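You operate a simulated robot arm through the tools that you are given. There is no shell and no other tool. Be economical: measure what you need, move in short steps, check, and stop when the job is done.

The job below is to be done with a simulated robot arm. You get a single attempt, and the scene is never put back.

## Task
Last the red shoe on the post at its own size and the long time.
Fine: set both before the stroke; the size is printed on the shoe. Post in, green lever to HOLD, press GO for one stroke, lever back to FREE.

The check looks at the end state, three seconds after you hand in, the way a careful person would. Anything else that was tipped, shoved, dropped, spilled or broken makes it a failure.

## Robot
A 7-joint arm with a two-finger parallel gripper, hanging from a carriage that runs on a rail from [0.171, 0.639] to [-0.419, -1.564] (x, y) and turns from -291 to 397 degrees about z. Base frame: it is fixed where the carriage stands at the start and does not move with it; the origin is on the floor, on the carriage's upright axis, x ahead of it, y to its left, z up; the surface under the hand at the start is at about z = 0.86. Units: m, degrees, N and s.
With the tool pointing down near the work surface it reaches from about 0.1 to 0.64 m from the robot's upright axis, wherever it stands. Its first joint turns from -166.0 to 166.0 degrees. Places, roughly: green button of the lasting machine [0.4, 0.5, 0.7]; green lever [0.5, 0.4, 1]; lasting machine [1.1, 0.7, 1.2]; post [0.6, 0.5, 0.9]; size selector [0.7, 0.1, 1.3]; time knob of the lasting machine [0.7, 0.1, 1.2]. Payload 3.91 kg.
The tool frame sits at the grasp point between the pads (the TCP): z along the fingers, y along the line on which they close. The tips reach 0.03 m beyond it. Largest opening 0.11 m; finger width 0.02, thickness 0.01; the body of the gripper, 0.048 by 0.112 m, starts 0.055 m behind the TCP.
Orientation is that of the tool frame in the base frame, as a unit quaternion [x, y, z, w]. With the fingers straight down and closing along the base's y, the tool's x points along the base's -x, its y along +y and its z along -z.

## Interface
- The arm moves only by the tool nudge_tool. Its argument "plan" is a list of rows, each an object of numbers (a shift or turn left out is 0, a gripper value left out holds the last): "dx", "dy", "dz": the shift along the tool's x, y, z in m; "ax", "ay", "az": the turn, a rotation vector about the tool's x, y, z in degrees. In form: [{"dx": .., "dy": .., "dz": .., "ax": .., "ay": .., "az": ..}, ...]. A call has 1 to 12 rows; each row is the pose to reach, as a shift and turn from the pose commanded when the call began, along the tool's axes at that moment. "jaw" is the gripper command, from -1 (shut) to 1 (fully open), values between in proportion, set as the call begins (left out, the last holds). A row lasts 0.2 s, in which the tool goes at most 0.05 m and 8.6 degrees; a call with a longer step from one row to the next is refused whole, and so is a gripper value outside its range. A pose out of reach is approached as far as the arm can. The call stops where the force on the tool passes 60 N (or 10 N more than at its start, if that is more) or the arm is blocked; 0.2 s more then pass. Each finger travels about 0.108 m/s and halts on what it meets, pressing with about 34 N; the grip force reading is that of the motor and also rises with nothing between the fingers. The clock runs only during rows and for 0.2 s after the last one: add rows that repeat a pose to give the fingers time. The reply holds the time, the measured pose of the TCP, the force on the tool along the base axes, the opening and the grip force, in the units named above and with some noise, with the torque about the TCP (base axes, N m) and any sound that the robot's microphone picked up.
- Cameras (640 x 400 px; columns grow to the right, rows downward): "scene" is now at [0.2617, 0.0495, 1.6502]; the picture's right is [0.58, -0.81, 0.00], its down [-0.51, -0.36, -0.78] and it looks along [0.64, 0.45, -0.62] (base axes); focal length 214 px, centre (320, 200). "wrist" rides on the gripper at [0.072, 0.017, -0.103] in the tool frame; the picture's right is [-0.23, 0.97, 0.00], its down [-0.76, -0.18, -0.62] and it looks along [-0.61, -0.14, 0.78] (tool axes); focal length 222 px, centre (320, 200). There is no depth. A picture from a camera that has moved, and an enlarged one, comes with that camera's place and axes in the base frame and with its lens. The place of the scene camera against the robot may be out by one fixed shift of up to 0.012 m in any direction.
- capture(camera): a new picture of that camera. No time passes.
- slide_trunk(by): slides the trunk up (or, below 0, down) by that many m; the arm and the scene camera ride with it, the base frame stays. It gives what a move gives, with no picture.
- base_move(legs): drives the robot by 1 to 6 legs, each [ahead, left, turn to the left] in m, m and degrees, along the robot's own axes; the way and the turn of a leg run together, so that a leg with both is an arc; at most 1.5 m and 180 degrees a leg. The arm and the cameras ride along, it lands a little off, and it stops where it bumps. It keeps to its track: a leg is cut to what the track allows. It gives what a move gives.
- pan_tilt(pan, tilt): turns the head with the scene camera to pan (to the left, within 155 degrees either way) and tilt (down, from -29 to 69), counted from straight ahead of the robot. It gives what a move gives.
- inspect(camera, box): a new picture of the part [left, top, right, bottom] of that camera's present view, enlarged. No time passes.
- close_job(): hands the job in; it is judged then, once.

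Work in short steps. Places have to be worked out from the pictures, the camera data and where the tool is seen: move nearer, look again, correct. Check each grasp and each placing, and mend what went wrong. You have 120 turns and 82 pictures in all, those below and enlarged ones among them. Open the gripper and draw the arm clear of the work before you hand the job in, unless the task says otherwise; then end with one line.

The tools are called after "Emit:" as name(argument=value, ...) on one line, values as JSON. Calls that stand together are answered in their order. nudge_tool: Moves the arm, as the interface text tells. Its arguments: {"type":"object","properties":{"plan":{"type":"array"},"jaw":{"type":"number"}},"required":["plan"]} The other tools are called the same way: slide_trunk (by) slides the trunk up or down; base_move (legs) drives the base; pan_tilt (pan, tilt) turns the head that bears the scene camera; capture (camera) takes a picture; inspect (camera, box) takes an enlarged picture of a part of a camera's view; close_job () hands the job in.

At the start:

```text
t: 0.0
ee_pos: [0.4209, 0.2116, 1.5201]
tool_rot: [0.0, 1.0, 0.0, 0.0]
contact_force: [-0.1, -0.2, -0.1]
torque: [-0.03, 0.03, 0.01]
width: 0.1098
gripper_force: 0.0
trunk travel left (down, up): [-0.325, 0.255]
robot x, y, heading: [-0.0005, 0.0011, 0.2]
head pan, tilt: [35.4, 38.5]
```

scene: 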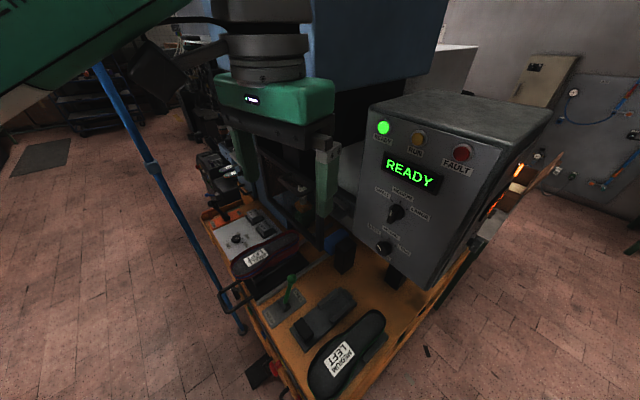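
wrist: 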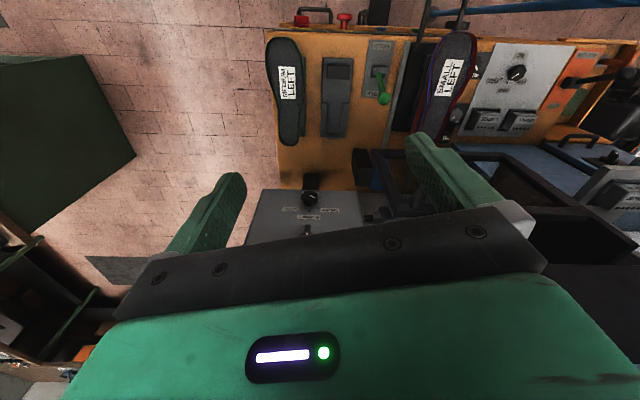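

I start with enlarged looks at the control box and the table to read the labels.

Emit:
inspect(camera="scene", box=[350, 100, 480, 280])

Emit:
inspect(camera="scene", box=[190, 190, 410, 400])

Emit:
inspect(camera="wrist", box=[260, 0, 640, 240])

```text
2.22 times, centred on (415, 190) of scene
camera zoom: at [0.2617, 0.0495, 1.6502], right [0.58, -0.81, 0.0], down [-0.51, -0.36, -0.78], along [0.64, 0.45, -0.62], focal length 477 px, centre (109, 222)
```

zoom: 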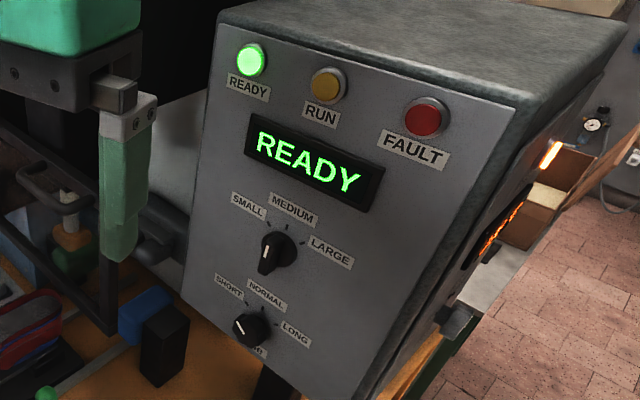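

```text
1.90 times, centred on (300, 295) of scene
camera zoom: at [0.2617, 0.0495, 1.6502], right [0.58, -0.81, 0.0], down [-0.51, -0.36, -0.78], along [0.64, 0.45, -0.62], focal length 408 px, centre (358, 19)
```

zoom: 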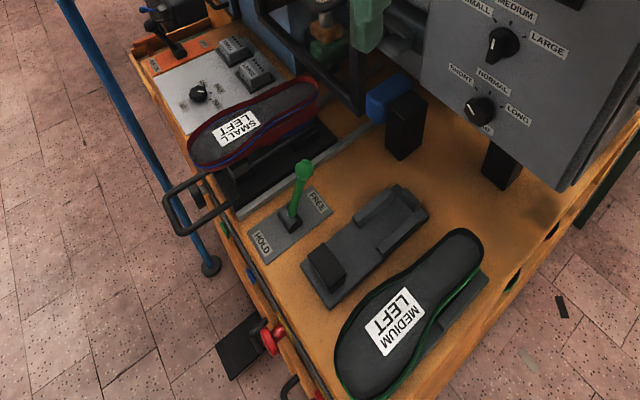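

```text
1.67 times, centred on (450, 120) of wrist
camera zoom: at [0.3488, 0.2278, 1.6234], right [0.23, 0.97, 0.0], down [0.76, -0.18, 0.62], along [0.61, -0.14, -0.78], focal length 370 px, centre (103, 333)
```

zoom: 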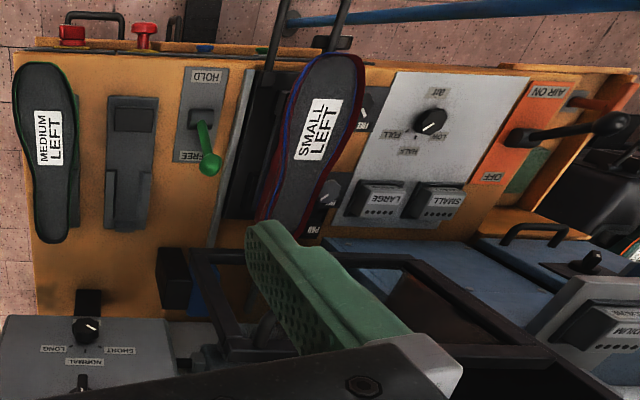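

The red shoe is marked SMALL; I zoom in on the two knobs and the front edge for the GO button.

Emit:
inspect(camera="scene", box=[365, 180, 435, 260])

Emit:
pan_tilt(pan=45, tilt=60)

Emit:
capture(camera="scene")

```text
5.00 times, centred on (400, 220) of scene
camera zoom: at [0.2617, 0.0495, 1.6502], right [0.58, -0.81, 0.0], down [-0.51, -0.36, -0.78], along [0.64, 0.45, -0.62], focal length 1072 px, centre (-80, 100)
```

zoom: 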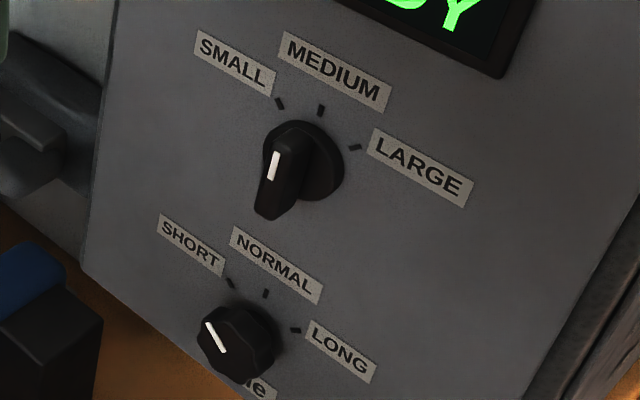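

```text
t: 0.8
ee_pos: [0.4211, 0.2113, 1.52]
tool_rot: [0.0, 1.0, 0.0, -0.001]
contact_force: [-0.1, -0.3, 0.8]
torque: [-0.02, 0.0, 0.0]
width: 0.1099
gripper_force: 0.1
trunk travel left (down, up): [-0.325, 0.255]
robot x, y, heading: [0.001, 0.0016, 0.2]
head pan, tilt: [45.0, 60.0]
```

```text
75 pictures are left
camera scene: at [0.2388, 0.0468, 1.6213], right [0.71, -0.71, 0.0], down [-0.61, -0.61, -0.5], along [0.35, 0.35, -0.87], focal length 214 px, centre (320, 200)
```

scene: 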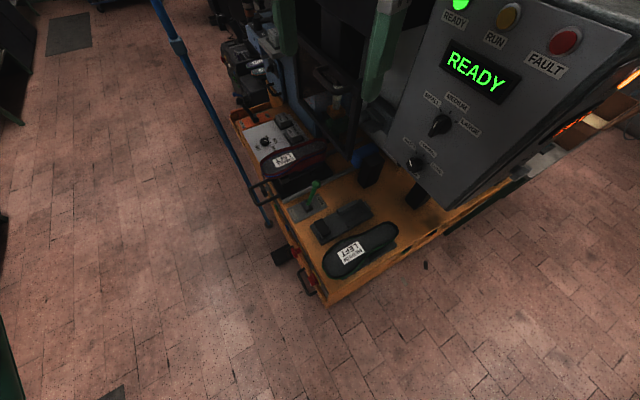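

The selector seems to sit at MEDIUM and the timer at SHORT. I zoom into the post, lever and front side of the table.

Emit:
inspect(camera="scene", box=[220, 90, 420, 215])

Emit:
inspect(camera="scene", box=[240, 180, 400, 310])

```text
3.20 times, centred on (320, 152) of scene
camera zoom: at [0.2388, 0.0468, 1.6213], right [0.71, -0.71, 0.0], down [-0.61, -0.61, -0.5], along [0.35, 0.35, -0.87], focal length 686 px, centre (320, 352)
```

zoom: 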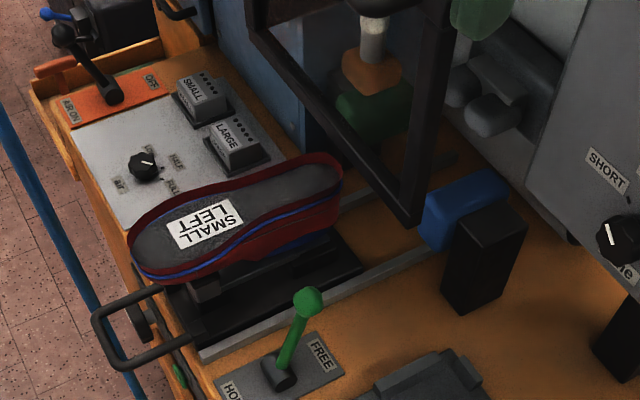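

```text
3.08 times, centred on (320, 245) of scene
camera zoom: at [0.2388, 0.0468, 1.6213], right [0.71, -0.71, 0.0], down [-0.61, -0.61, -0.5], along [0.35, 0.35, -0.87], focal length 660 px, centre (320, 62)
```

zoom: 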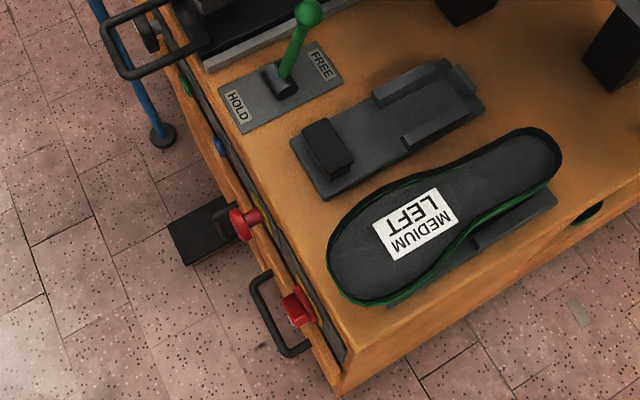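

Everything on the table is clear. I first yaw the tool 15° so that it squares with the machine front, which runs parallel to the rail.

Emit:
nudge_tool(plan=[{"az": 8}, {"az": 15}, {"az": 15}])

Emit:
nudge_tool(plan=[{"ay": -8}, {"ay": -16}, {"ay": -24}, {"ay": -32}, {"ay": -40}, {"ay": -48}, {"ay": -56}, {"ay": -64}, {"ay": -72}, {"ay": -78}, {"ay": -78}, {"ay": -78}])

Emit:
capture(camera="wrist")

Emit:
pan_tilt(pan=10, tilt=40)

Emit:
capture(camera="scene")

```text
t: 1.6
ee_pos: [0.4205, 0.2121, 1.5205]
tool_rot: [0.131, 0.991, 0.0, 0.0]
contact_force: [-0.4, 0.5, 0.4]
torque: [0.01, 0.02, -0.01]
width: 0.1101
gripper_force: 0.1
trunk travel left (down, up): [-0.325, 0.255]
robot x, y, heading: [-0.0038, -0.0027, -0.2]
head pan, tilt: [45.0, 60.0]
```

```text
t: 4.2
ee_pos: [0.4213, 0.2099, 1.5207]
tool_rot: [0.1, 0.769, -0.081, 0.626]
contact_force: [0.1, -0.3, -0.2]
torque: [0.01, -0.02, -0.02]
width: 0.1102
gripper_force: 0.1
trunk travel left (down, up): [-0.325, 0.255]
robot x, y, heading: [0.0017, -0.0047, 0.0]
head pan, tilt: [45.0, 60.0]
```

```text
72 pictures are left
camera wrist: at [0.3139, 0.2562, 1.4707], right [0.3, 0.93, 0.22], down [-0.48, -0.06, 0.87], along [0.82, -0.37, 0.43], focal length 222 px, centre (320, 200)
```

wrist: 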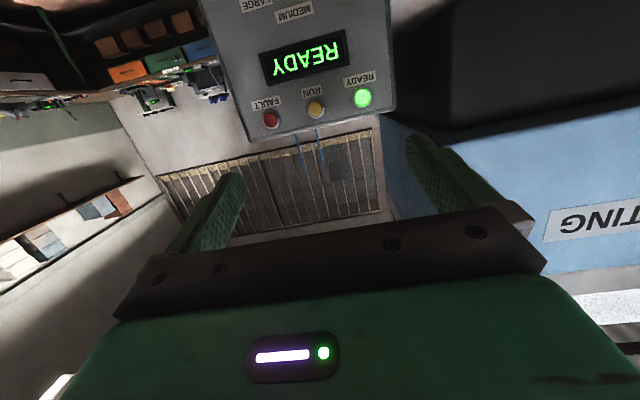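

```text
t: 5.3
ee_pos: [0.4213, 0.2105, 1.5201]
tool_rot: [0.102, 0.77, -0.082, 0.624]
contact_force: [0.1, -0.4, -1.1]
torque: [-0.01, -0.02, -0.02]
width: 0.11
gripper_force: 0.0
trunk travel left (down, up): [-0.325, 0.255]
robot x, y, heading: [-0.0013, -0.0013, 0.1]
head pan, tilt: [10.0, 40.0]
```

```text
71 pictures are left
camera scene: at [0.2753, 0.0145, 1.648], right [0.17, -0.98, 0.0], down [-0.63, -0.11, -0.77], along [0.75, 0.13, -0.64], focal length 214 px, centre (320, 200)
```

scene: 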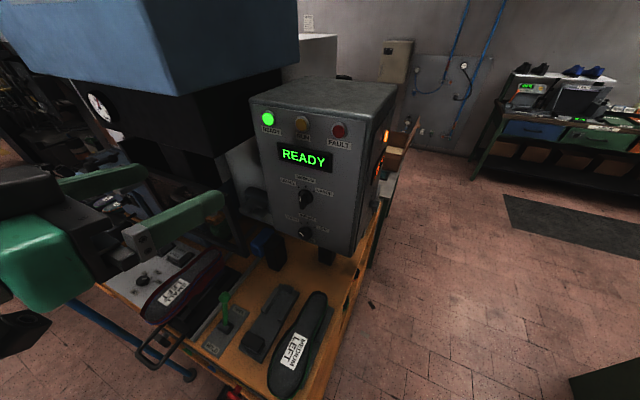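

The tool now points at the panel (camera below it, TCP near wrist image centre). I approach to about 0.12 m in front of the size selector, estimated at (0.687, 0.122, 1.295).

Emit:
nudge_tool(plan=[{"dx": 0.042, "dy": -0.005, "dz": 0.0}, {"dx": 0.084, "dy": -0.01, "dz": 0.025}, {"dx": 0.125, "dy": -0.015, "dz": 0.05}, {"dx": 0.15, "dy": -0.019, "dz": 0.09}, {"dx": 0.167, "dy": -0.019, "dz": 0.13}, {"dx": 0.167, "dy": -0.019, "dz": 0.17}, {"dx": 0.167, "dy": -0.019, "dz": 0.2}, {"dx": 0.167, "dy": -0.019, "dz": 0.2}])

Emit:
capture(camera="wrist")

Emit:
capture(camera="scene")

```text
t: 7.1
ee_pos: [0.5726, 0.1532, 1.317]
tool_rot: [0.102, 0.771, -0.082, 0.624]
contact_force: [0.7, -0.9, -0.5]
torque: [0.02, -0.02, -0.01]
width: 0.1098
gripper_force: 0.1
trunk travel left (down, up): [-0.325, 0.255]
robot x, y, heading: [0.0021, -0.002, 0.2]
head pan, tilt: [10.0, 40.0]
```

```text
70 pictures are left
camera wrist: at [0.4658, 0.1986, 1.2664], right [0.3, 0.93, 0.22], down [-0.48, -0.06, 0.87], along [0.82, -0.37, 0.43], focal length 222 px, centre (320, 200)
```

wrist: 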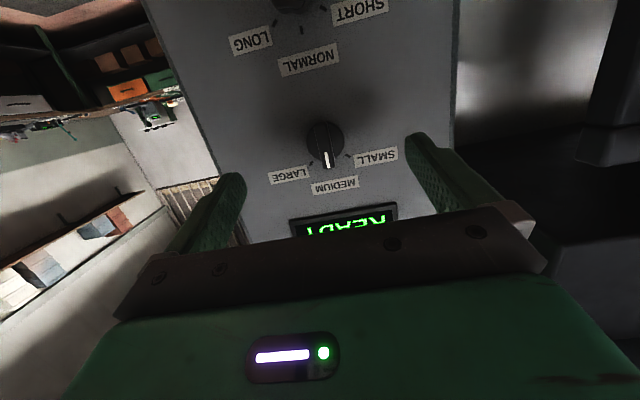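

```text
69 pictures are left
camera scene: at [0.2754, 0.0144, 1.6481], right [0.17, -0.98, 0.0], down [-0.63, -0.11, -0.77], along [0.75, 0.13, -0.64], focal length 214 px, centre (320, 200)
```

scene: 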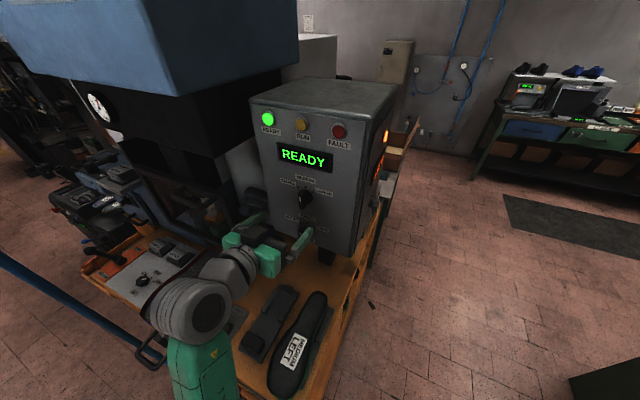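

The selector points to MEDIUM for sure, and is about 0.11 m ahead and 0.015 m above the TCP line. I close the fingers partly and approach.

Emit:
nudge_tool(jaw=0.0, plan=[{"dx": -0.015, "dz": 0.03}, {"dx": -0.015, "dz": 0.06}, {"dx": -0.015, "dz": 0.08}, {"dx": -0.015, "dz": 0.08}])

Emit:
capture(camera="wrist")

Emit:
inspect(camera="scene", box=[250, 150, 370, 260])

```text
t: 8.1
ee_pos: [0.6532, 0.1304, 1.3137]
tool_rot: [0.102, 0.771, -0.082, 0.623]
contact_force: [0.4, 1.1, 0.1]
torque: [-0.02, 0.01, 0.04]
width: 0.055
gripper_force: 0.0
trunk travel left (down, up): [-0.325, 0.255]
robot x, y, heading: [0.001, 0.0011, 0.3]
head pan, tilt: [10.0, 40.0]
```

```text
68 pictures are left
camera wrist: at [0.5453, 0.1758, 1.2634], right [0.3, 0.93, 0.22], down [-0.48, -0.06, 0.87], along [0.82, -0.37, 0.43], focal length 222 px, centre (320, 200)
```

wrist: 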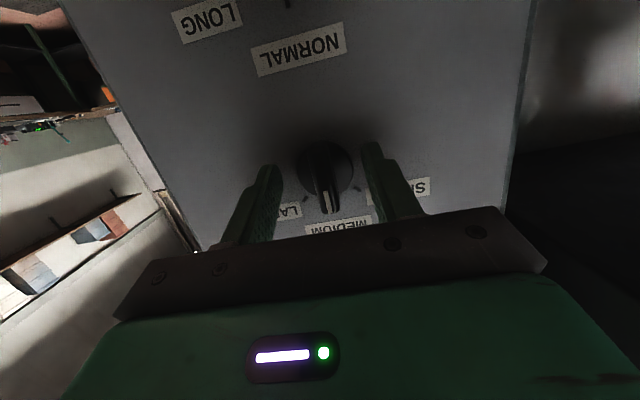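

```text
3.64 times, centred on (310, 205) of scene
camera zoom: at [0.2754, 0.0144, 1.6481], right [0.17, -0.98, 0.0], down [-0.63, -0.11, -0.77], along [0.75, 0.13, -0.64], focal length 780 px, centre (356, 182)
```

zoom: 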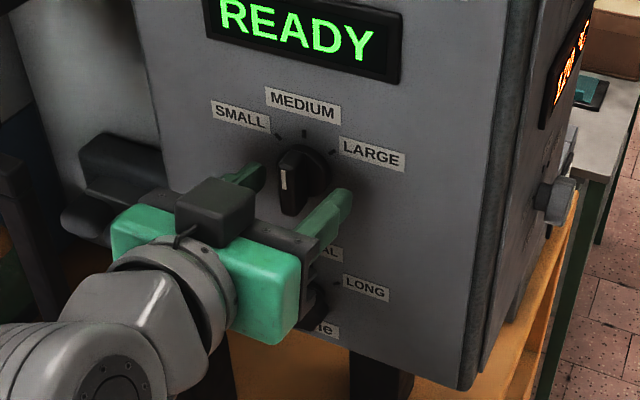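

The fingers straddle the selector bar at the tips; I advance 15 mm more and close on it.

Emit:
nudge_tool(plan=[{"dz": 0.008}, {"dz": 0.015}, {"dz": 0.015}])

Emit:
capture(camera="wrist")

```text
t: 8.9
ee_pos: [0.6599, 0.1297, 1.3115]
tool_rot: [0.099, 0.769, -0.08, 0.626]
contact_force: [-34.0, 1.3, -0.7]
torque: [0.03, -0.16, -1.26]
width: 0.0584
gripper_force: 3.1
trunk travel left (down, up): [-0.325, 0.255]
robot x, y, heading: [0.0001, -0.0022, 0.1]
head pan, tilt: [10.0, 40.0]
stopped in row 3: the force on the tool passed its limit at 62 N (the readings are from after the stop); the commanded pose is now the measured one
```

```text
66 pictures are left
camera wrist: at [0.5531, 0.1748, 1.2611], right [0.29, 0.93, 0.22], down [-0.49, -0.06, 0.87], along [0.82, -0.36, 0.44], focal length 222 px, centre (320, 200)
```

wrist: 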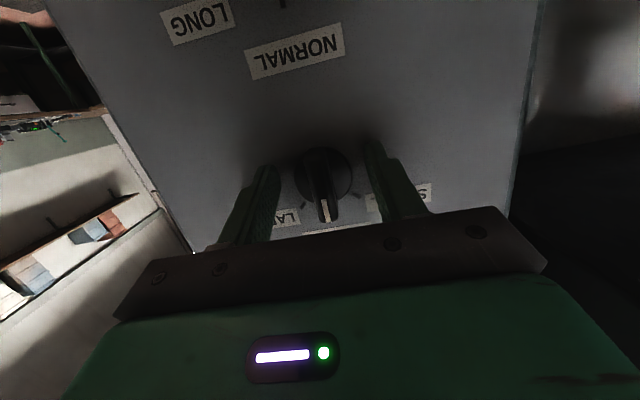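

The tips met the panel face after about 8 mm. I back off 4 mm and close on the bar.

Emit:
nudge_tool(plan=[{"dz": -0.004}, {"dz": -0.004}])

Emit:
nudge_tool(jaw=-1, plan=[{}, {}, {}])

Emit:
capture(camera="wrist")

```text
t: 9.5
ee_pos: [0.6603, 0.13, 1.3146]
tool_rot: [0.1, 0.768, -0.081, 0.627]
contact_force: [-0.3, -0.5, -0.4]
torque: [-0.01, -0.04, -0.01]
width: 0.0554
gripper_force: 0.8
trunk travel left (down, up): [-0.325, 0.255]
robot x, y, heading: [-0.0008, 0.0007, 0.2]
head pan, tilt: [10.0, 40.0]
```

```text
t: 10.3
ee_pos: [0.6609, 0.129, 1.3145]
tool_rot: [0.101, 0.768, -0.082, 0.628]
contact_force: [-1.8, -1.0, 2.7]
torque: [0.01, 0.04, -0.6]
width: 0.0129
gripper_force: 45.3
trunk travel left (down, up): [-0.325, 0.255]
robot x, y, heading: [-0.002, 0.0019, 0.2]
head pan, tilt: [10.0, 40.0]
```

```text
65 pictures are left
camera wrist: at [0.5534, 0.1751, 1.2635], right [0.29, 0.93, 0.22], down [-0.49, -0.06, 0.87], along [0.82, -0.36, 0.44], focal length 222 px, centre (320, 200)
```

wrist: 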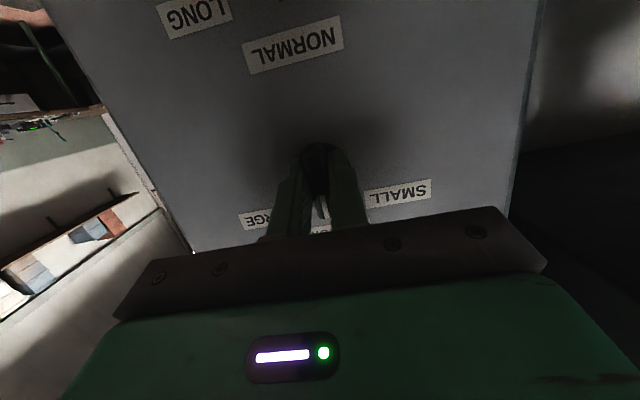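

Gripped the bar (12.9 mm wide). SMALL is counter-clockwise from the front, i.e. negative about the tool z; I turn 40°.

Emit:
nudge_tool(plan=[{"az": -8}, {"az": -16}, {"az": -24}, {"az": -32}, {"az": -40}, {"az": -40}])

Emit:
inspect(camera="wrist", box=[220, 100, 440, 260])

Emit:
inspect(camera="scene", box=[250, 150, 370, 260])

```text
t: 11.7
ee_pos: [0.658, 0.1266, 1.3128]
tool_rot: [-0.17, 0.756, -0.292, 0.561]
contact_force: [-29.4, -13.9, 5.8]
torque: [-0.15, -0.55, -1.37]
width: 0.0154
gripper_force: 45.1
trunk travel left (down, up): [-0.325, 0.255]
robot x, y, heading: [0.0019, -0.0001, 0.1]
head pan, tilt: [10.0, 40.0]
```

```text
2.50 times, centred on (330, 180) of wrist
camera zoom: at [0.5393, 0.1231, 1.2688], right [0.14, 0.88, -0.45], down [-0.36, 0.46, 0.81], along [0.92, 0.05, 0.39], focal length 555 px, centre (295, 250)
```

zoom: 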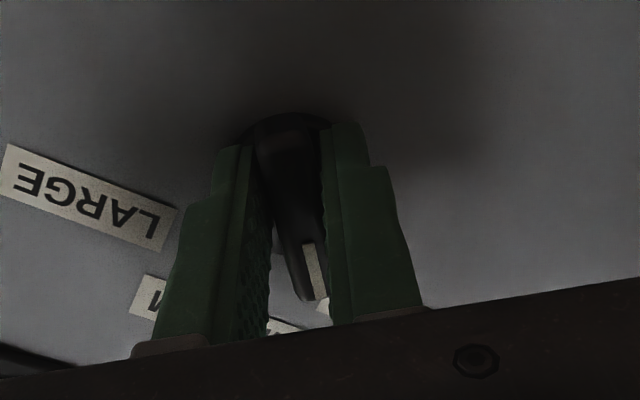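

```text
3.64 times, centred on (310, 205) of scene
camera zoom: at [0.2737, 0.0136, 1.6473], right [0.17, -0.98, 0.0], down [-0.63, -0.11, -0.76], along [0.75, 0.13, -0.64], focal length 780 px, centre (356, 182)
```

zoom: 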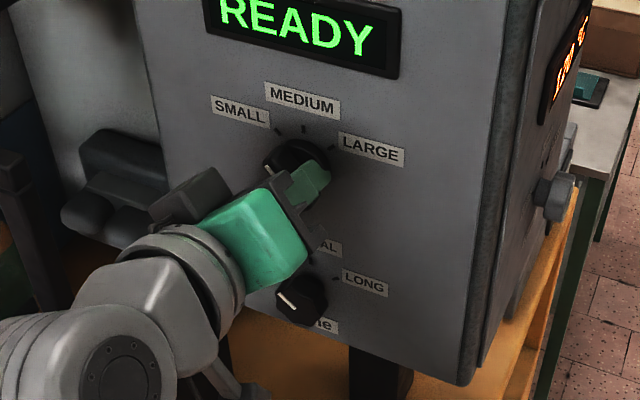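

The bar seems to have followed most of the way. I release a little and look where it points.

Emit:
nudge_tool(jaw=0, plan=[{}, {"dz": -0.01}, {"dz": -0.05}, {"dz": -0.05}])

Emit:
inspect(camera="wrist", box=[220, 60, 440, 220])

Emit:
inspect(camera="scene", box=[260, 160, 350, 250])

```text
t: 12.7
ee_pos: [0.6133, 0.1434, 1.326]
tool_rot: [-0.17, 0.756, -0.29, 0.563]
contact_force: [-0.3, 0.6, -0.4]
torque: [-0.01, 0.01, 0.0]
width: 0.0551
gripper_force: 0.1
trunk travel left (down, up): [-0.325, 0.255]
robot x, y, heading: [-0.0027, 0.0015, 0.1]
head pan, tilt: [10.0, 40.0]
```

```text
2.50 times, centred on (330, 140) of wrist
camera zoom: at [0.495, 0.1399, 1.2813], right [0.14, 0.89, -0.44], down [-0.37, 0.46, 0.81], along [0.92, 0.05, 0.39], focal length 555 px, centre (295, 350)
```

zoom: 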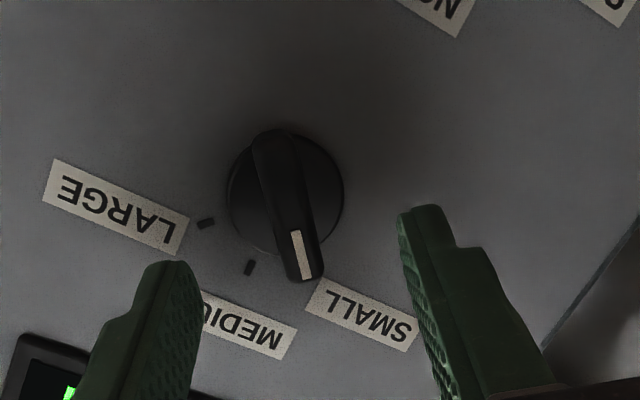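

```text
4.44 times, centred on (305, 205) of scene
camera zoom: at [0.2752, 0.0147, 1.648], right [0.17, -0.98, 0.0], down [-0.63, -0.11, -0.77], along [0.75, 0.13, -0.64], focal length 953 px, centre (387, 178)
```

zoom: 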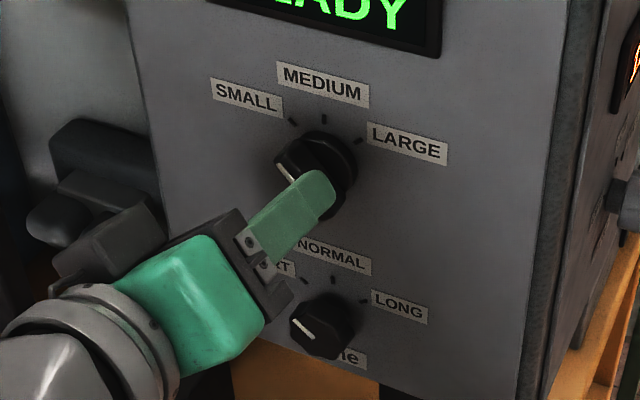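

The bar tip covers the SMALL tick. Next I shift down the panel to be in front of the time knob, estimated at (0.669, 0.127, 1.195).

Emit:
nudge_tool(plan=[{"dx": 0.0, "dy": 0.0, "dz": -0.01}, {"dx": 0.03, "dy": 0.0246, "dz": -0.01}, {"dx": 0.06, "dy": 0.0492, "dz": -0.008}, {"dx": 0.089, "dy": 0.0738, "dz": -0.006}, {"dx": 0.089, "dy": 0.0738, "dz": -0.006}])

Emit:
capture(camera="wrist")

Emit:
inspect(camera="scene", box=[260, 160, 350, 250])

```text
t: 13.9
ee_pos: [0.5847, 0.1494, 1.2118]
tool_rot: [-0.169, 0.756, -0.29, 0.562]
contact_force: [-0.7, -0.2, 0.4]
torque: [0.01, 0.0, -0.01]
width: 0.0549
gripper_force: 0.1
trunk travel left (down, up): [-0.325, 0.255]
robot x, y, heading: [0.0006, 0.0003, -0.2]
head pan, tilt: [10.0, 40.0]
```

```text
60 pictures are left
camera wrist: at [0.4659, 0.1465, 1.1667], right [0.14, 0.89, -0.44], down [-0.37, 0.46, 0.81], along [0.92, 0.05, 0.39], focal length 222 px, centre (320, 200)
```

wrist: 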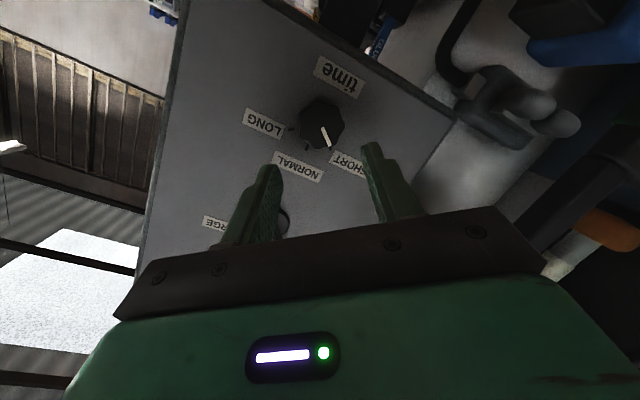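

```text
4.44 times, centred on (305, 205) of scene
camera zoom: at [0.2752, 0.0147, 1.648], right [0.17, -0.98, 0.0], down [-0.63, -0.11, -0.77], along [0.75, 0.13, -0.64], focal length 953 px, centre (387, 178)
```

zoom: 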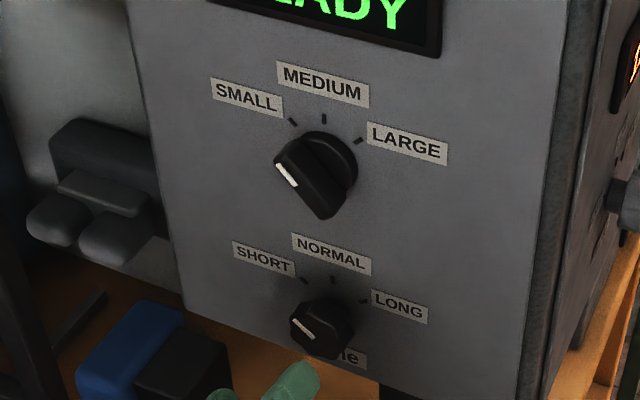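

The selector mark now points to SMALL. I close in on the time knob with a small correction, stopping short to check alignment.

Emit:
nudge_tool(plan=[{"dx": 0.008, "dy": 0.004, "dz": 0.02}, {"dx": 0.008, "dy": 0.004, "dz": 0.04}, {"dx": 0.008, "dy": 0.004, "dz": 0.04}])

Emit:
capture(camera="wrist")

Emit:
inspect(camera="scene", box=[260, 160, 350, 250])

```text
t: 14.7
ee_pos: [0.6224, 0.1365, 1.194]
tool_rot: [-0.17, 0.756, -0.29, 0.562]
contact_force: [-0.4, -0.4, -0.9]
torque: [0.01, 0.02, -0.03]
width: 0.0551
gripper_force: 0.2
trunk travel left (down, up): [-0.325, 0.255]
robot x, y, heading: [-0.0023, -0.0009, -0.0]
head pan, tilt: [10.0, 40.0]
```

```text
58 pictures are left
camera wrist: at [0.5039, 0.1325, 1.1501], right [0.14, 0.89, -0.44], down [-0.37, 0.46, 0.81], along [0.92, 0.05, 0.39], focal length 222 px, centre (320, 200)
```

wrist: 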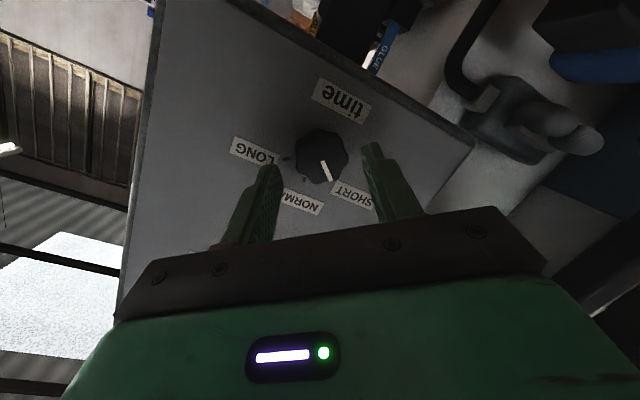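

```text
4.44 times, centred on (305, 205) of scene
camera zoom: at [0.2754, 0.0147, 1.6481], right [0.17, -0.98, 0.0], down [-0.63, -0.11, -0.77], along [0.75, 0.13, -0.64], focal length 953 px, centre (387, 178)
```

zoom: 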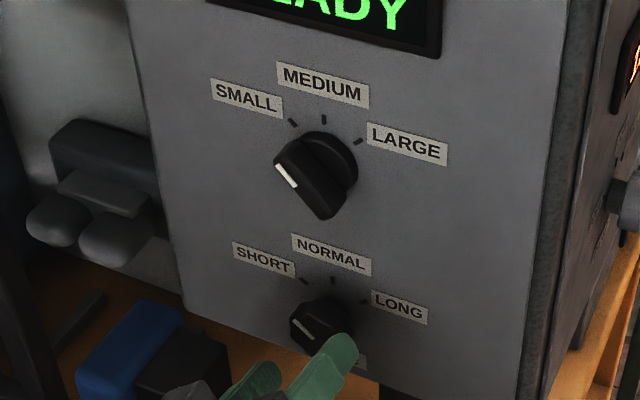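

Aligned with the knob. I go in another 28 mm under the force guard.

Emit:
nudge_tool(plan=[{"dz": 0.012}, {"dz": 0.02}, {"dz": 0.028}, {"dz": 0.028}])

Emit:
capture(camera="wrist")

```text
t: 15.7
ee_pos: [0.6487, 0.1296, 1.1905]
tool_rot: [-0.169, 0.756, -0.29, 0.562]
contact_force: [0.5, 0.6, -0.1]
torque: [0.04, 0.03, 0.02]
width: 0.0551
gripper_force: 0.0
trunk travel left (down, up): [-0.325, 0.255]
robot x, y, heading: [-0.002, -0.0023, 0.2]
head pan, tilt: [10.0, 40.0]
```

```text
56 pictures are left
camera wrist: at [0.5301, 0.1259, 1.1453], right [0.14, 0.89, -0.44], down [-0.37, 0.46, 0.81], along [0.92, 0.05, 0.39], focal length 222 px, centre (320, 200)
```

wrist: 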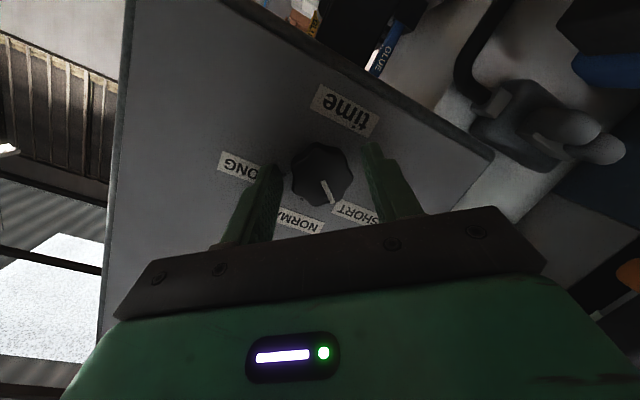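

Knob is centred between the fingers with overlap; I close, then turn 90° clockwise (+z).

Emit:
nudge_tool(jaw=-1, plan=[{}, {}, {}])

Emit:
nudge_tool(plan=[{"az": 8.2}, {"az": 16.4}, {"az": 24.6}, {"az": 32.8}, {"az": 41}, {"az": 49.2}, {"az": 57.4}, {"az": 65.6}, {"az": 73.8}, {"az": 82}, {"az": 90}, {"az": 90}])

Emit:
capture(camera="wrist")

Emit:
inspect(camera="scene", box=[260, 160, 350, 250])

```text
t: 16.5
ee_pos: [0.6491, 0.1283, 1.191]
tool_rot: [-0.168, 0.755, -0.291, 0.563]
contact_force: [-2.2, -2.0, 2.9]
torque: [0.03, -0.26, -0.61]
width: 0.04
gripper_force: 45.1
trunk travel left (down, up): [-0.325, 0.255]
robot x, y, heading: [-0.0034, -0.0001, 0.1]
head pan, tilt: [10.0, 40.0]
```

```text
t: 19.1
ee_pos: [0.6476, 0.1344, 1.193]
tool_rot: [0.415, 0.653, 0.194, 0.603]
contact_force: [-8.0, 25.5, 6.7]
torque: [0.0, -0.26, 1.6]
width: 0.0399
gripper_force: 45.0
trunk travel left (down, up): [-0.325, 0.255]
robot x, y, heading: [0.0016, 0.0023, 0.3]
head pan, tilt: [10.0, 40.0]
```

```text
55 pictures are left
camera wrist: at [0.5602, 0.226, 1.1806], right [0.28, 0.39, 0.88], down [-0.7, -0.54, 0.46], along [0.66, -0.75, 0.12], focal length 222 px, centre (320, 200)
```

wrist: 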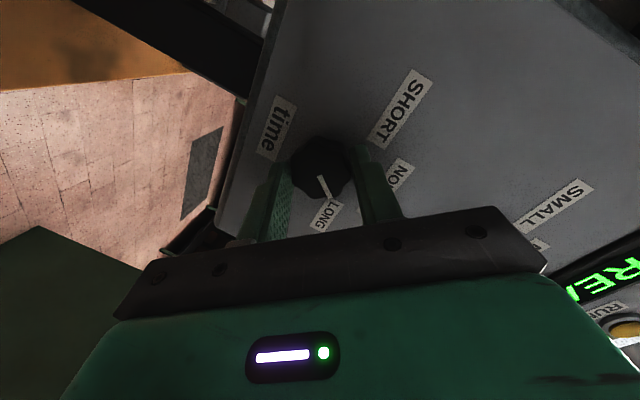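

```text
4.44 times, centred on (305, 205) of scene
camera zoom: at [0.2749, 0.0167, 1.6482], right [0.18, -0.98, 0.0], down [-0.63, -0.11, -0.77], along [0.75, 0.14, -0.64], focal length 953 px, centre (387, 178)
```

zoom: 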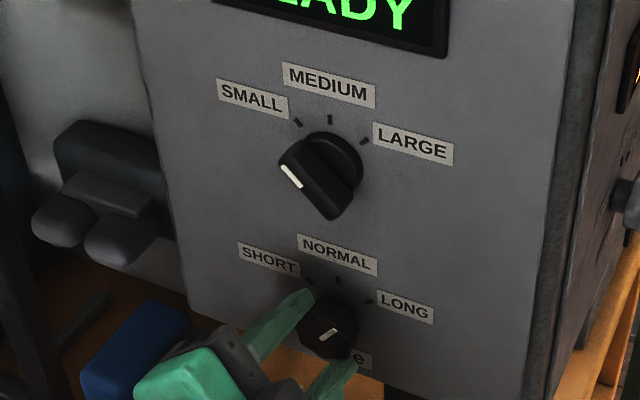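

The mark points to LONG. I release and back off to verify.

Emit:
nudge_tool(jaw=0.3, plan=[{}, {}, {"dz": -0.02}, {"dz": -0.06}, {"dz": -0.1}, {"dz": -0.1}])

Emit:
inspect(camera="scene", box=[260, 160, 350, 250])

Emit:
inspect(camera="wrist", box=[220, 40, 440, 200])

```text
t: 20.5
ee_pos: [0.5531, 0.1566, 1.2119]
tool_rot: [0.415, 0.654, 0.192, 0.603]
contact_force: [-1.1, 0.7, -0.1]
torque: [-0.02, 0.01, 0.0]
width: 0.0714
gripper_force: 0.2
trunk travel left (down, up): [-0.325, 0.255]
robot x, y, heading: [-0.0025, 0.0023, 0.1]
head pan, tilt: [10.0, 40.0]
```

```text
4.44 times, centred on (305, 205) of scene
camera zoom: at [0.2752, 0.0147, 1.648], right [0.17, -0.98, 0.0], down [-0.63, -0.11, -0.77], along [0.75, 0.13, -0.64], focal length 953 px, centre (387, 178)
```

zoom: 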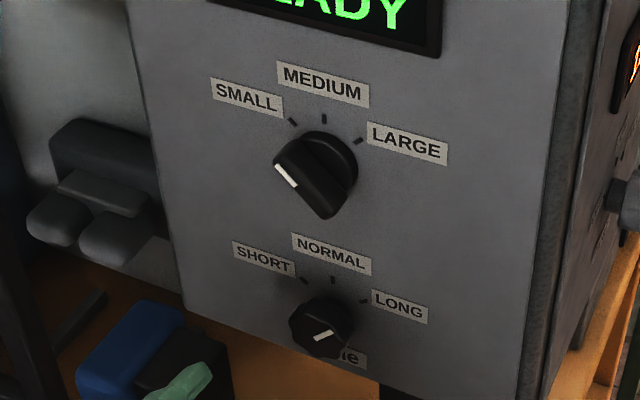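

```text
2.50 times, centred on (330, 120) of wrist
camera zoom: at [0.4656, 0.2475, 1.1987], right [0.29, 0.39, 0.87], down [-0.7, -0.54, 0.47], along [0.65, -0.75, 0.12], focal length 555 px, centre (295, 400)
```

zoom: 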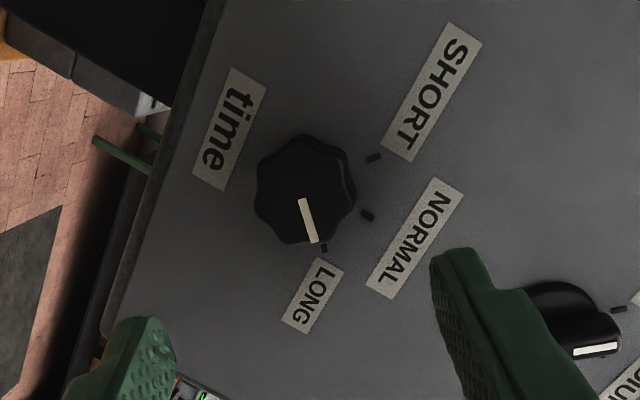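

Both settings read SMALL and LONG. I retreat, unroll the tool, and turn it back to point down.

Emit:
nudge_tool(plan=[{"dz": -0.045}, {"dx": -0.015, "dy": 0.02, "dz": -0.08, "az": -8}, {"dx": -0.03, "dy": 0.04, "dz": -0.11, "az": -16}, {"dx": -0.045, "dy": 0.06, "dz": -0.14, "az": -24}, {"dx": -0.063, "dy": 0.083, "dz": -0.17, "az": -32}, {"dx": -0.063, "dy": 0.083, "dz": -0.182, "az": -40}, {"dx": -0.063, "dy": 0.083, "dz": -0.182, "az": -48}, {"dx": -0.063, "dy": 0.083, "dz": -0.182, "az": -50}])

Emit:
nudge_tool(jaw=-1, plan=[{"ay": 8}, {"ay": 16}, {"ay": 24}, {"ay": 32}, {"ay": 40}, {"ay": 48}, {"ay": 56}, {"ay": 64}, {"ay": 72}, {"ay": 78}, {"ay": 78}])

Emit:
base_move(legs=[[0.08, 0.3, 0]])

Emit:
pan_tilt(pan=40, tilt=60)

Emit:
capture(camera="scene")

Emit:
capture(camera="wrist")

```text
t: 22.3
ee_pos: [0.402, 0.2018, 1.3497]
tool_rot: [0.099, 0.768, -0.082, 0.627]
contact_force: [-0.4, 0.2, -0.6]
torque: [0.01, -0.01, 0.05]
width: 0.0716
gripper_force: 0.0
trunk travel left (down, up): [-0.325, 0.255]
robot x, y, heading: [0.0011, 0.0002, -0.4]
head pan, tilt: [10.0, 40.0]
```

```text
t: 24.7
ee_pos: [0.4022, 0.1993, 1.3497]
tool_rot: [0.128, 0.992, 0.0, 0.004]
contact_force: [1.0, 0.1, 0.1]
torque: [0.04, 0.02, 0.01]
width: 0.0
gripper_force: 33.9
trunk travel left (down, up): [-0.325, 0.255]
robot x, y, heading: [0.0009, -0.001, -0.1]
head pan, tilt: [10.0, 40.0]
```

```text
t: 26.8
ee_pos: [0.4816, 0.5087, 1.3492]
tool_rot: [0.123, 0.992, 0.0, 0.004]
contact_force: [1.5, 0.0, -0.2]
torque: [0.0, -0.02, -0.01]
width: 0.0
gripper_force: 34.0
trunk travel left (down, up): [-0.325, 0.255]
robot x, y, heading: [0.0813, 0.3012, 0.7]
head pan, tilt: [10.0, 40.0]
```

```text
t: 27.8
ee_pos: [0.4823, 0.5091, 1.3489]
tool_rot: [0.124, 0.992, -0.001, 0.004]
contact_force: [-0.3, -0.4, -0.3]
torque: [0.02, -0.01, -0.01]
width: 0.0001
gripper_force: 34.0
trunk travel left (down, up): [-0.325, 0.255]
robot x, y, heading: [0.0811, 0.3032, 0.6]
head pan, tilt: [40.0, 60.0]
```

```text
51 pictures are left
camera scene: at [0.3237, 0.3496, 1.6213], right [0.65, -0.76, 0.0], down [-0.66, -0.56, -0.5], along [0.38, 0.33, -0.87], focal length 214 px, centre (320, 200)
```

scene: 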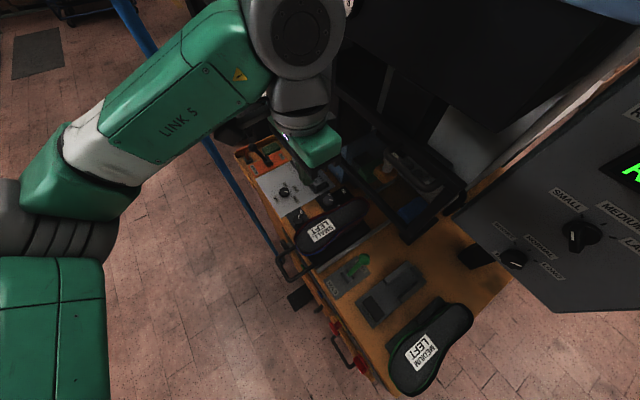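

```text
50 pictures are left
camera wrist: at [0.4149, 0.5419, 1.4509], right [0.46, 0.89, 0.0], down [0.69, -0.36, 0.63], along [0.56, -0.29, -0.78], focal length 222 px, centre (320, 200)
```

wrist: 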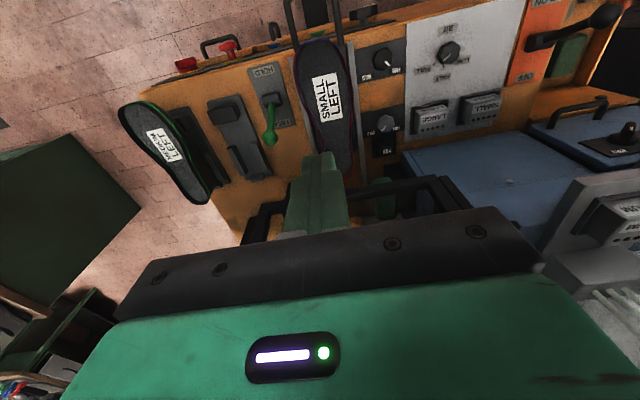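

I move the closed gripper down in front of the table edge, outside the post handle (estimated bar centre (0.358, 0.528)), staying high, to view it.

Emit:
nudge_tool(plan=[{"dx": 0.04, "dy": -0.002, "dz": 0.02}, {"dx": 0.08, "dy": -0.004, "dz": 0.04}, {"dx": 0.12, "dy": -0.006, "dz": 0.06}, {"dx": 0.16, "dy": -0.008, "dz": 0.09}, {"dx": 0.19, "dy": -0.01, "dz": 0.12}, {"dx": 0.205, "dy": -0.011, "dz": 0.15}, {"dx": 0.205, "dy": -0.011, "dz": 0.15}])

Emit:
capture(camera="wrist")

Emit:
capture(camera="scene")

```text
t: 29.4
ee_pos: [0.2819, 0.5467, 1.1996]
tool_rot: [0.123, 0.992, -0.001, 0.004]
contact_force: [0.6, 0.5, 0.2]
torque: [0.02, -0.01, 0.01]
width: 0.0
gripper_force: 34.0
trunk travel left (down, up): [-0.325, 0.255]
robot x, y, heading: [0.0779, 0.304, 0.6]
head pan, tilt: [40.0, 60.0]
```

```text
49 pictures are left
camera wrist: at [0.2156, 0.5815, 1.3019], right [0.46, 0.89, 0.0], down [0.69, -0.36, 0.63], along [0.56, -0.29, -0.78], focal length 222 px, centre (320, 200)
```

wrist: 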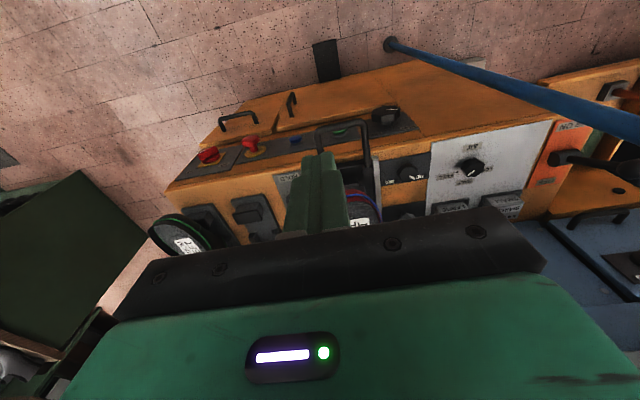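

```text
48 pictures are left
camera scene: at [0.3236, 0.3496, 1.6213], right [0.65, -0.76, 0.0], down [-0.66, -0.56, -0.5], along [0.38, 0.33, -0.87], focal length 214 px, centre (320, 200)
```

scene: 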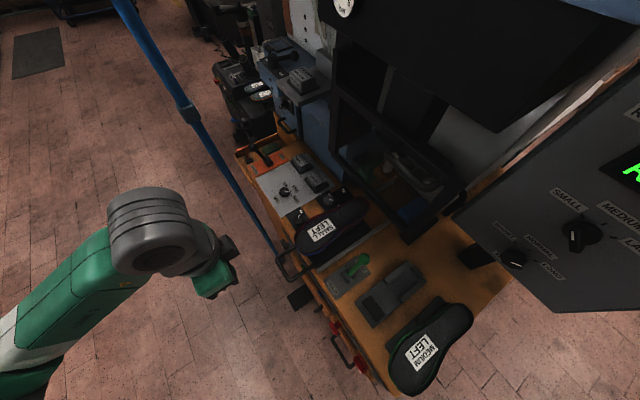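

I zoom on the handle in both cameras to triangulate it.

Emit:
inspect(camera="scene", box=[250, 220, 400, 320])

Emit:
inspect(camera="wrist", box=[180, 80, 480, 240])

```text
4.00 times, centred on (325, 270) of scene
camera zoom: at [0.3236, 0.3496, 1.6213], right [0.65, -0.76, 0.0], down [-0.66, -0.56, -0.5], along [0.38, 0.33, -0.87], focal length 858 px, centre (300, -80)
```

zoom: 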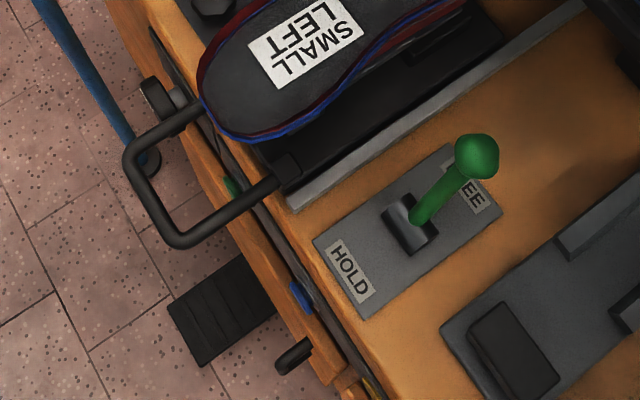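

```text
2.13 times, centred on (330, 160) of wrist
camera zoom: at [0.2156, 0.5815, 1.3019], right [0.46, 0.89, 0.0], down [0.69, -0.36, 0.63], along [0.56, -0.29, -0.78], focal length 474 px, centre (299, 285)
```

zoom: 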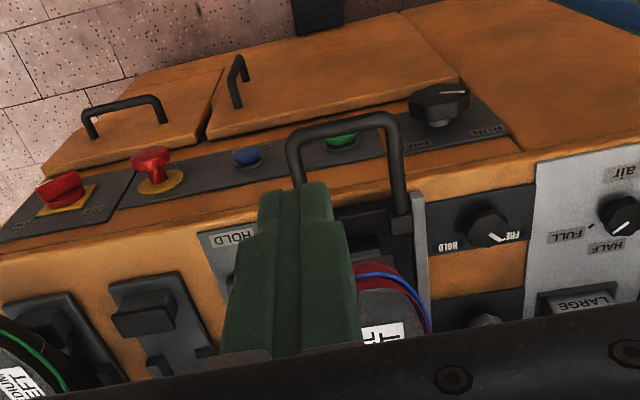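

The handle bar is around (0.36, 0.547, 0.907). I lower the closed fingers to the outside of it with ~5 cm of clearance.

Emit:
nudge_tool(plan=[{"dx": -0.02, "dy": 0.013, "dz": 0.04}, {"dx": -0.02, "dy": 0.013, "dz": 0.085}, {"dx": -0.02, "dy": 0.013, "dz": 0.13}, {"dx": -0.02, "dy": 0.013, "dz": 0.175}, {"dx": -0.02, "dy": 0.013, "dz": 0.22}, {"dx": -0.02, "dy": 0.013, "dz": 0.26}, {"dx": -0.02, "dy": 0.013, "dz": 0.284}, {"dx": -0.02, "dy": 0.013, "dz": 0.284}])

Emit:
capture(camera="wrist")

Emit:
inspect(camera="scene", box=[220, 200, 400, 320])

```text
t: 31.2
ee_pos: [0.3056, 0.5531, 0.9148]
tool_rot: [0.124, 0.992, 0.0, 0.004]
contact_force: [0.2, -1.6, -1.0]
torque: [0.01, 0.0, 0.02]
width: 0.0
gripper_force: 33.5
trunk travel left (down, up): [-0.325, 0.255]
robot x, y, heading: [0.0788, 0.3064, 0.6]
head pan, tilt: [40.0, 60.0]
```

```text
45 pictures are left
camera wrist: at [0.2393, 0.5865, 1.0167], right [0.46, 0.89, 0.0], down [0.69, -0.36, 0.63], along [0.56, -0.29, -0.78], focal length 222 px, centre (320, 200)
```

wrist: 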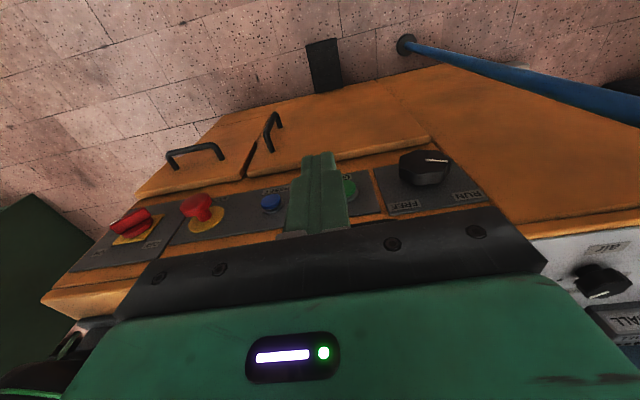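

```text
3.33 times, centred on (310, 260) of scene
camera zoom: at [0.3237, 0.3496, 1.6213], right [0.65, -0.76, 0.0], down [-0.66, -0.56, -0.5], along [0.38, 0.33, -0.87], focal length 715 px, centre (353, 0)
```

zoom: 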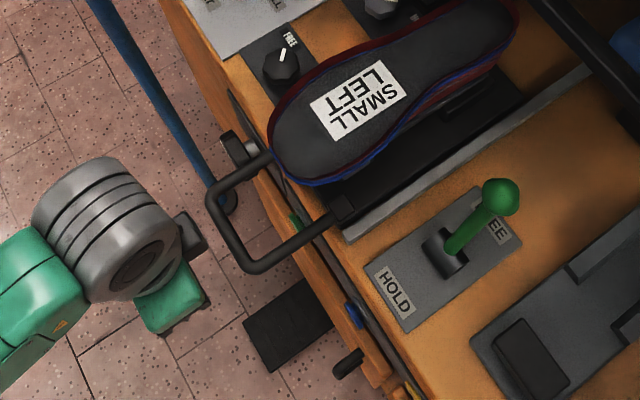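

Fingers are outside the bar's middle, at bar height. I push inward gently.

Emit:
nudge_tool(plan=[{"dx": -0.02}, {"dx": -0.035}, {"dx": -0.05}, {"dx": -0.06}, {"dx": -0.07}, {"dx": -0.08}, {"dx": -0.08}])

Emit:
inspect(camera="scene", box=[220, 200, 400, 320])

```text
t: 32.8
ee_pos: [0.3845, 0.535, 0.9136]
tool_rot: [0.124, 0.992, -0.001, 0.004]
contact_force: [-0.6, -0.1, -0.1]
torque: [0.0, 0.03, -0.01]
width: 0.0
gripper_force: 34.3
trunk travel left (down, up): [-0.325, 0.255]
robot x, y, heading: [0.0827, 0.3058, 0.5]
head pan, tilt: [40.0, 60.0]
```

```text
3.33 times, centred on (310, 260) of scene
camera zoom: at [0.3237, 0.3496, 1.6213], right [0.65, -0.76, 0.0], down [-0.66, -0.56, -0.5], along [0.38, 0.33, -0.87], focal length 715 px, centre (353, 0)
```

zoom: 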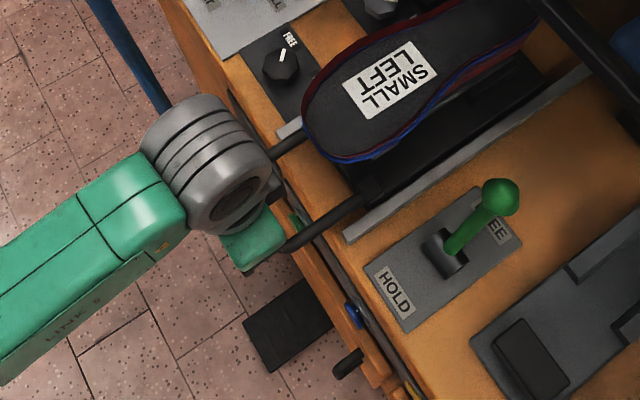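

The post slides easily (no load now). I continue pushing until it stops.

Emit:
nudge_tool(plan=[{"dx": -0.01}, {"dx": -0.02}, {"dx": -0.03}, {"dx": -0.04}, {"dx": -0.05}, {"dx": -0.06}, {"dx": -0.06}])

Emit:
inspect(camera="scene", box=[220, 180, 420, 320])

```text
t: 34.4
ee_pos: [0.4425, 0.519, 0.9147]
tool_rot: [0.123, 0.992, -0.001, 0.004]
contact_force: [-0.1, 0.3, 1.1]
torque: [-0.03, -0.02, 0.0]
width: 0.0
gripper_force: 33.7
trunk travel left (down, up): [-0.325, 0.255]
robot x, y, heading: [0.0827, 0.3046, 0.4]
head pan, tilt: [40.0, 60.0]
```

```text
2.86 times, centred on (320, 250) of scene
camera zoom: at [0.3237, 0.3496, 1.6213], right [0.65, -0.76, 0.0], down [-0.66, -0.56, -0.5], along [0.38, 0.33, -0.87], focal length 613 px, centre (320, 57)
```

zoom: 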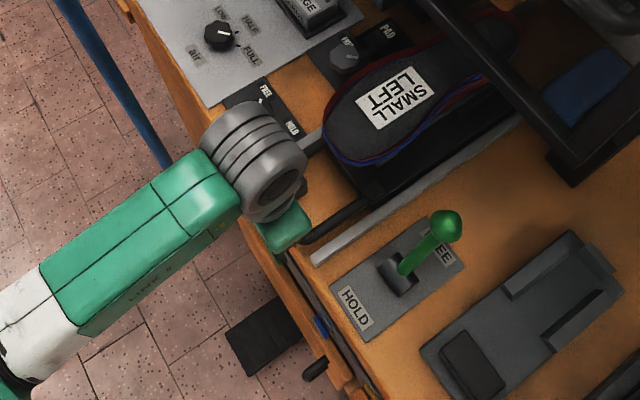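

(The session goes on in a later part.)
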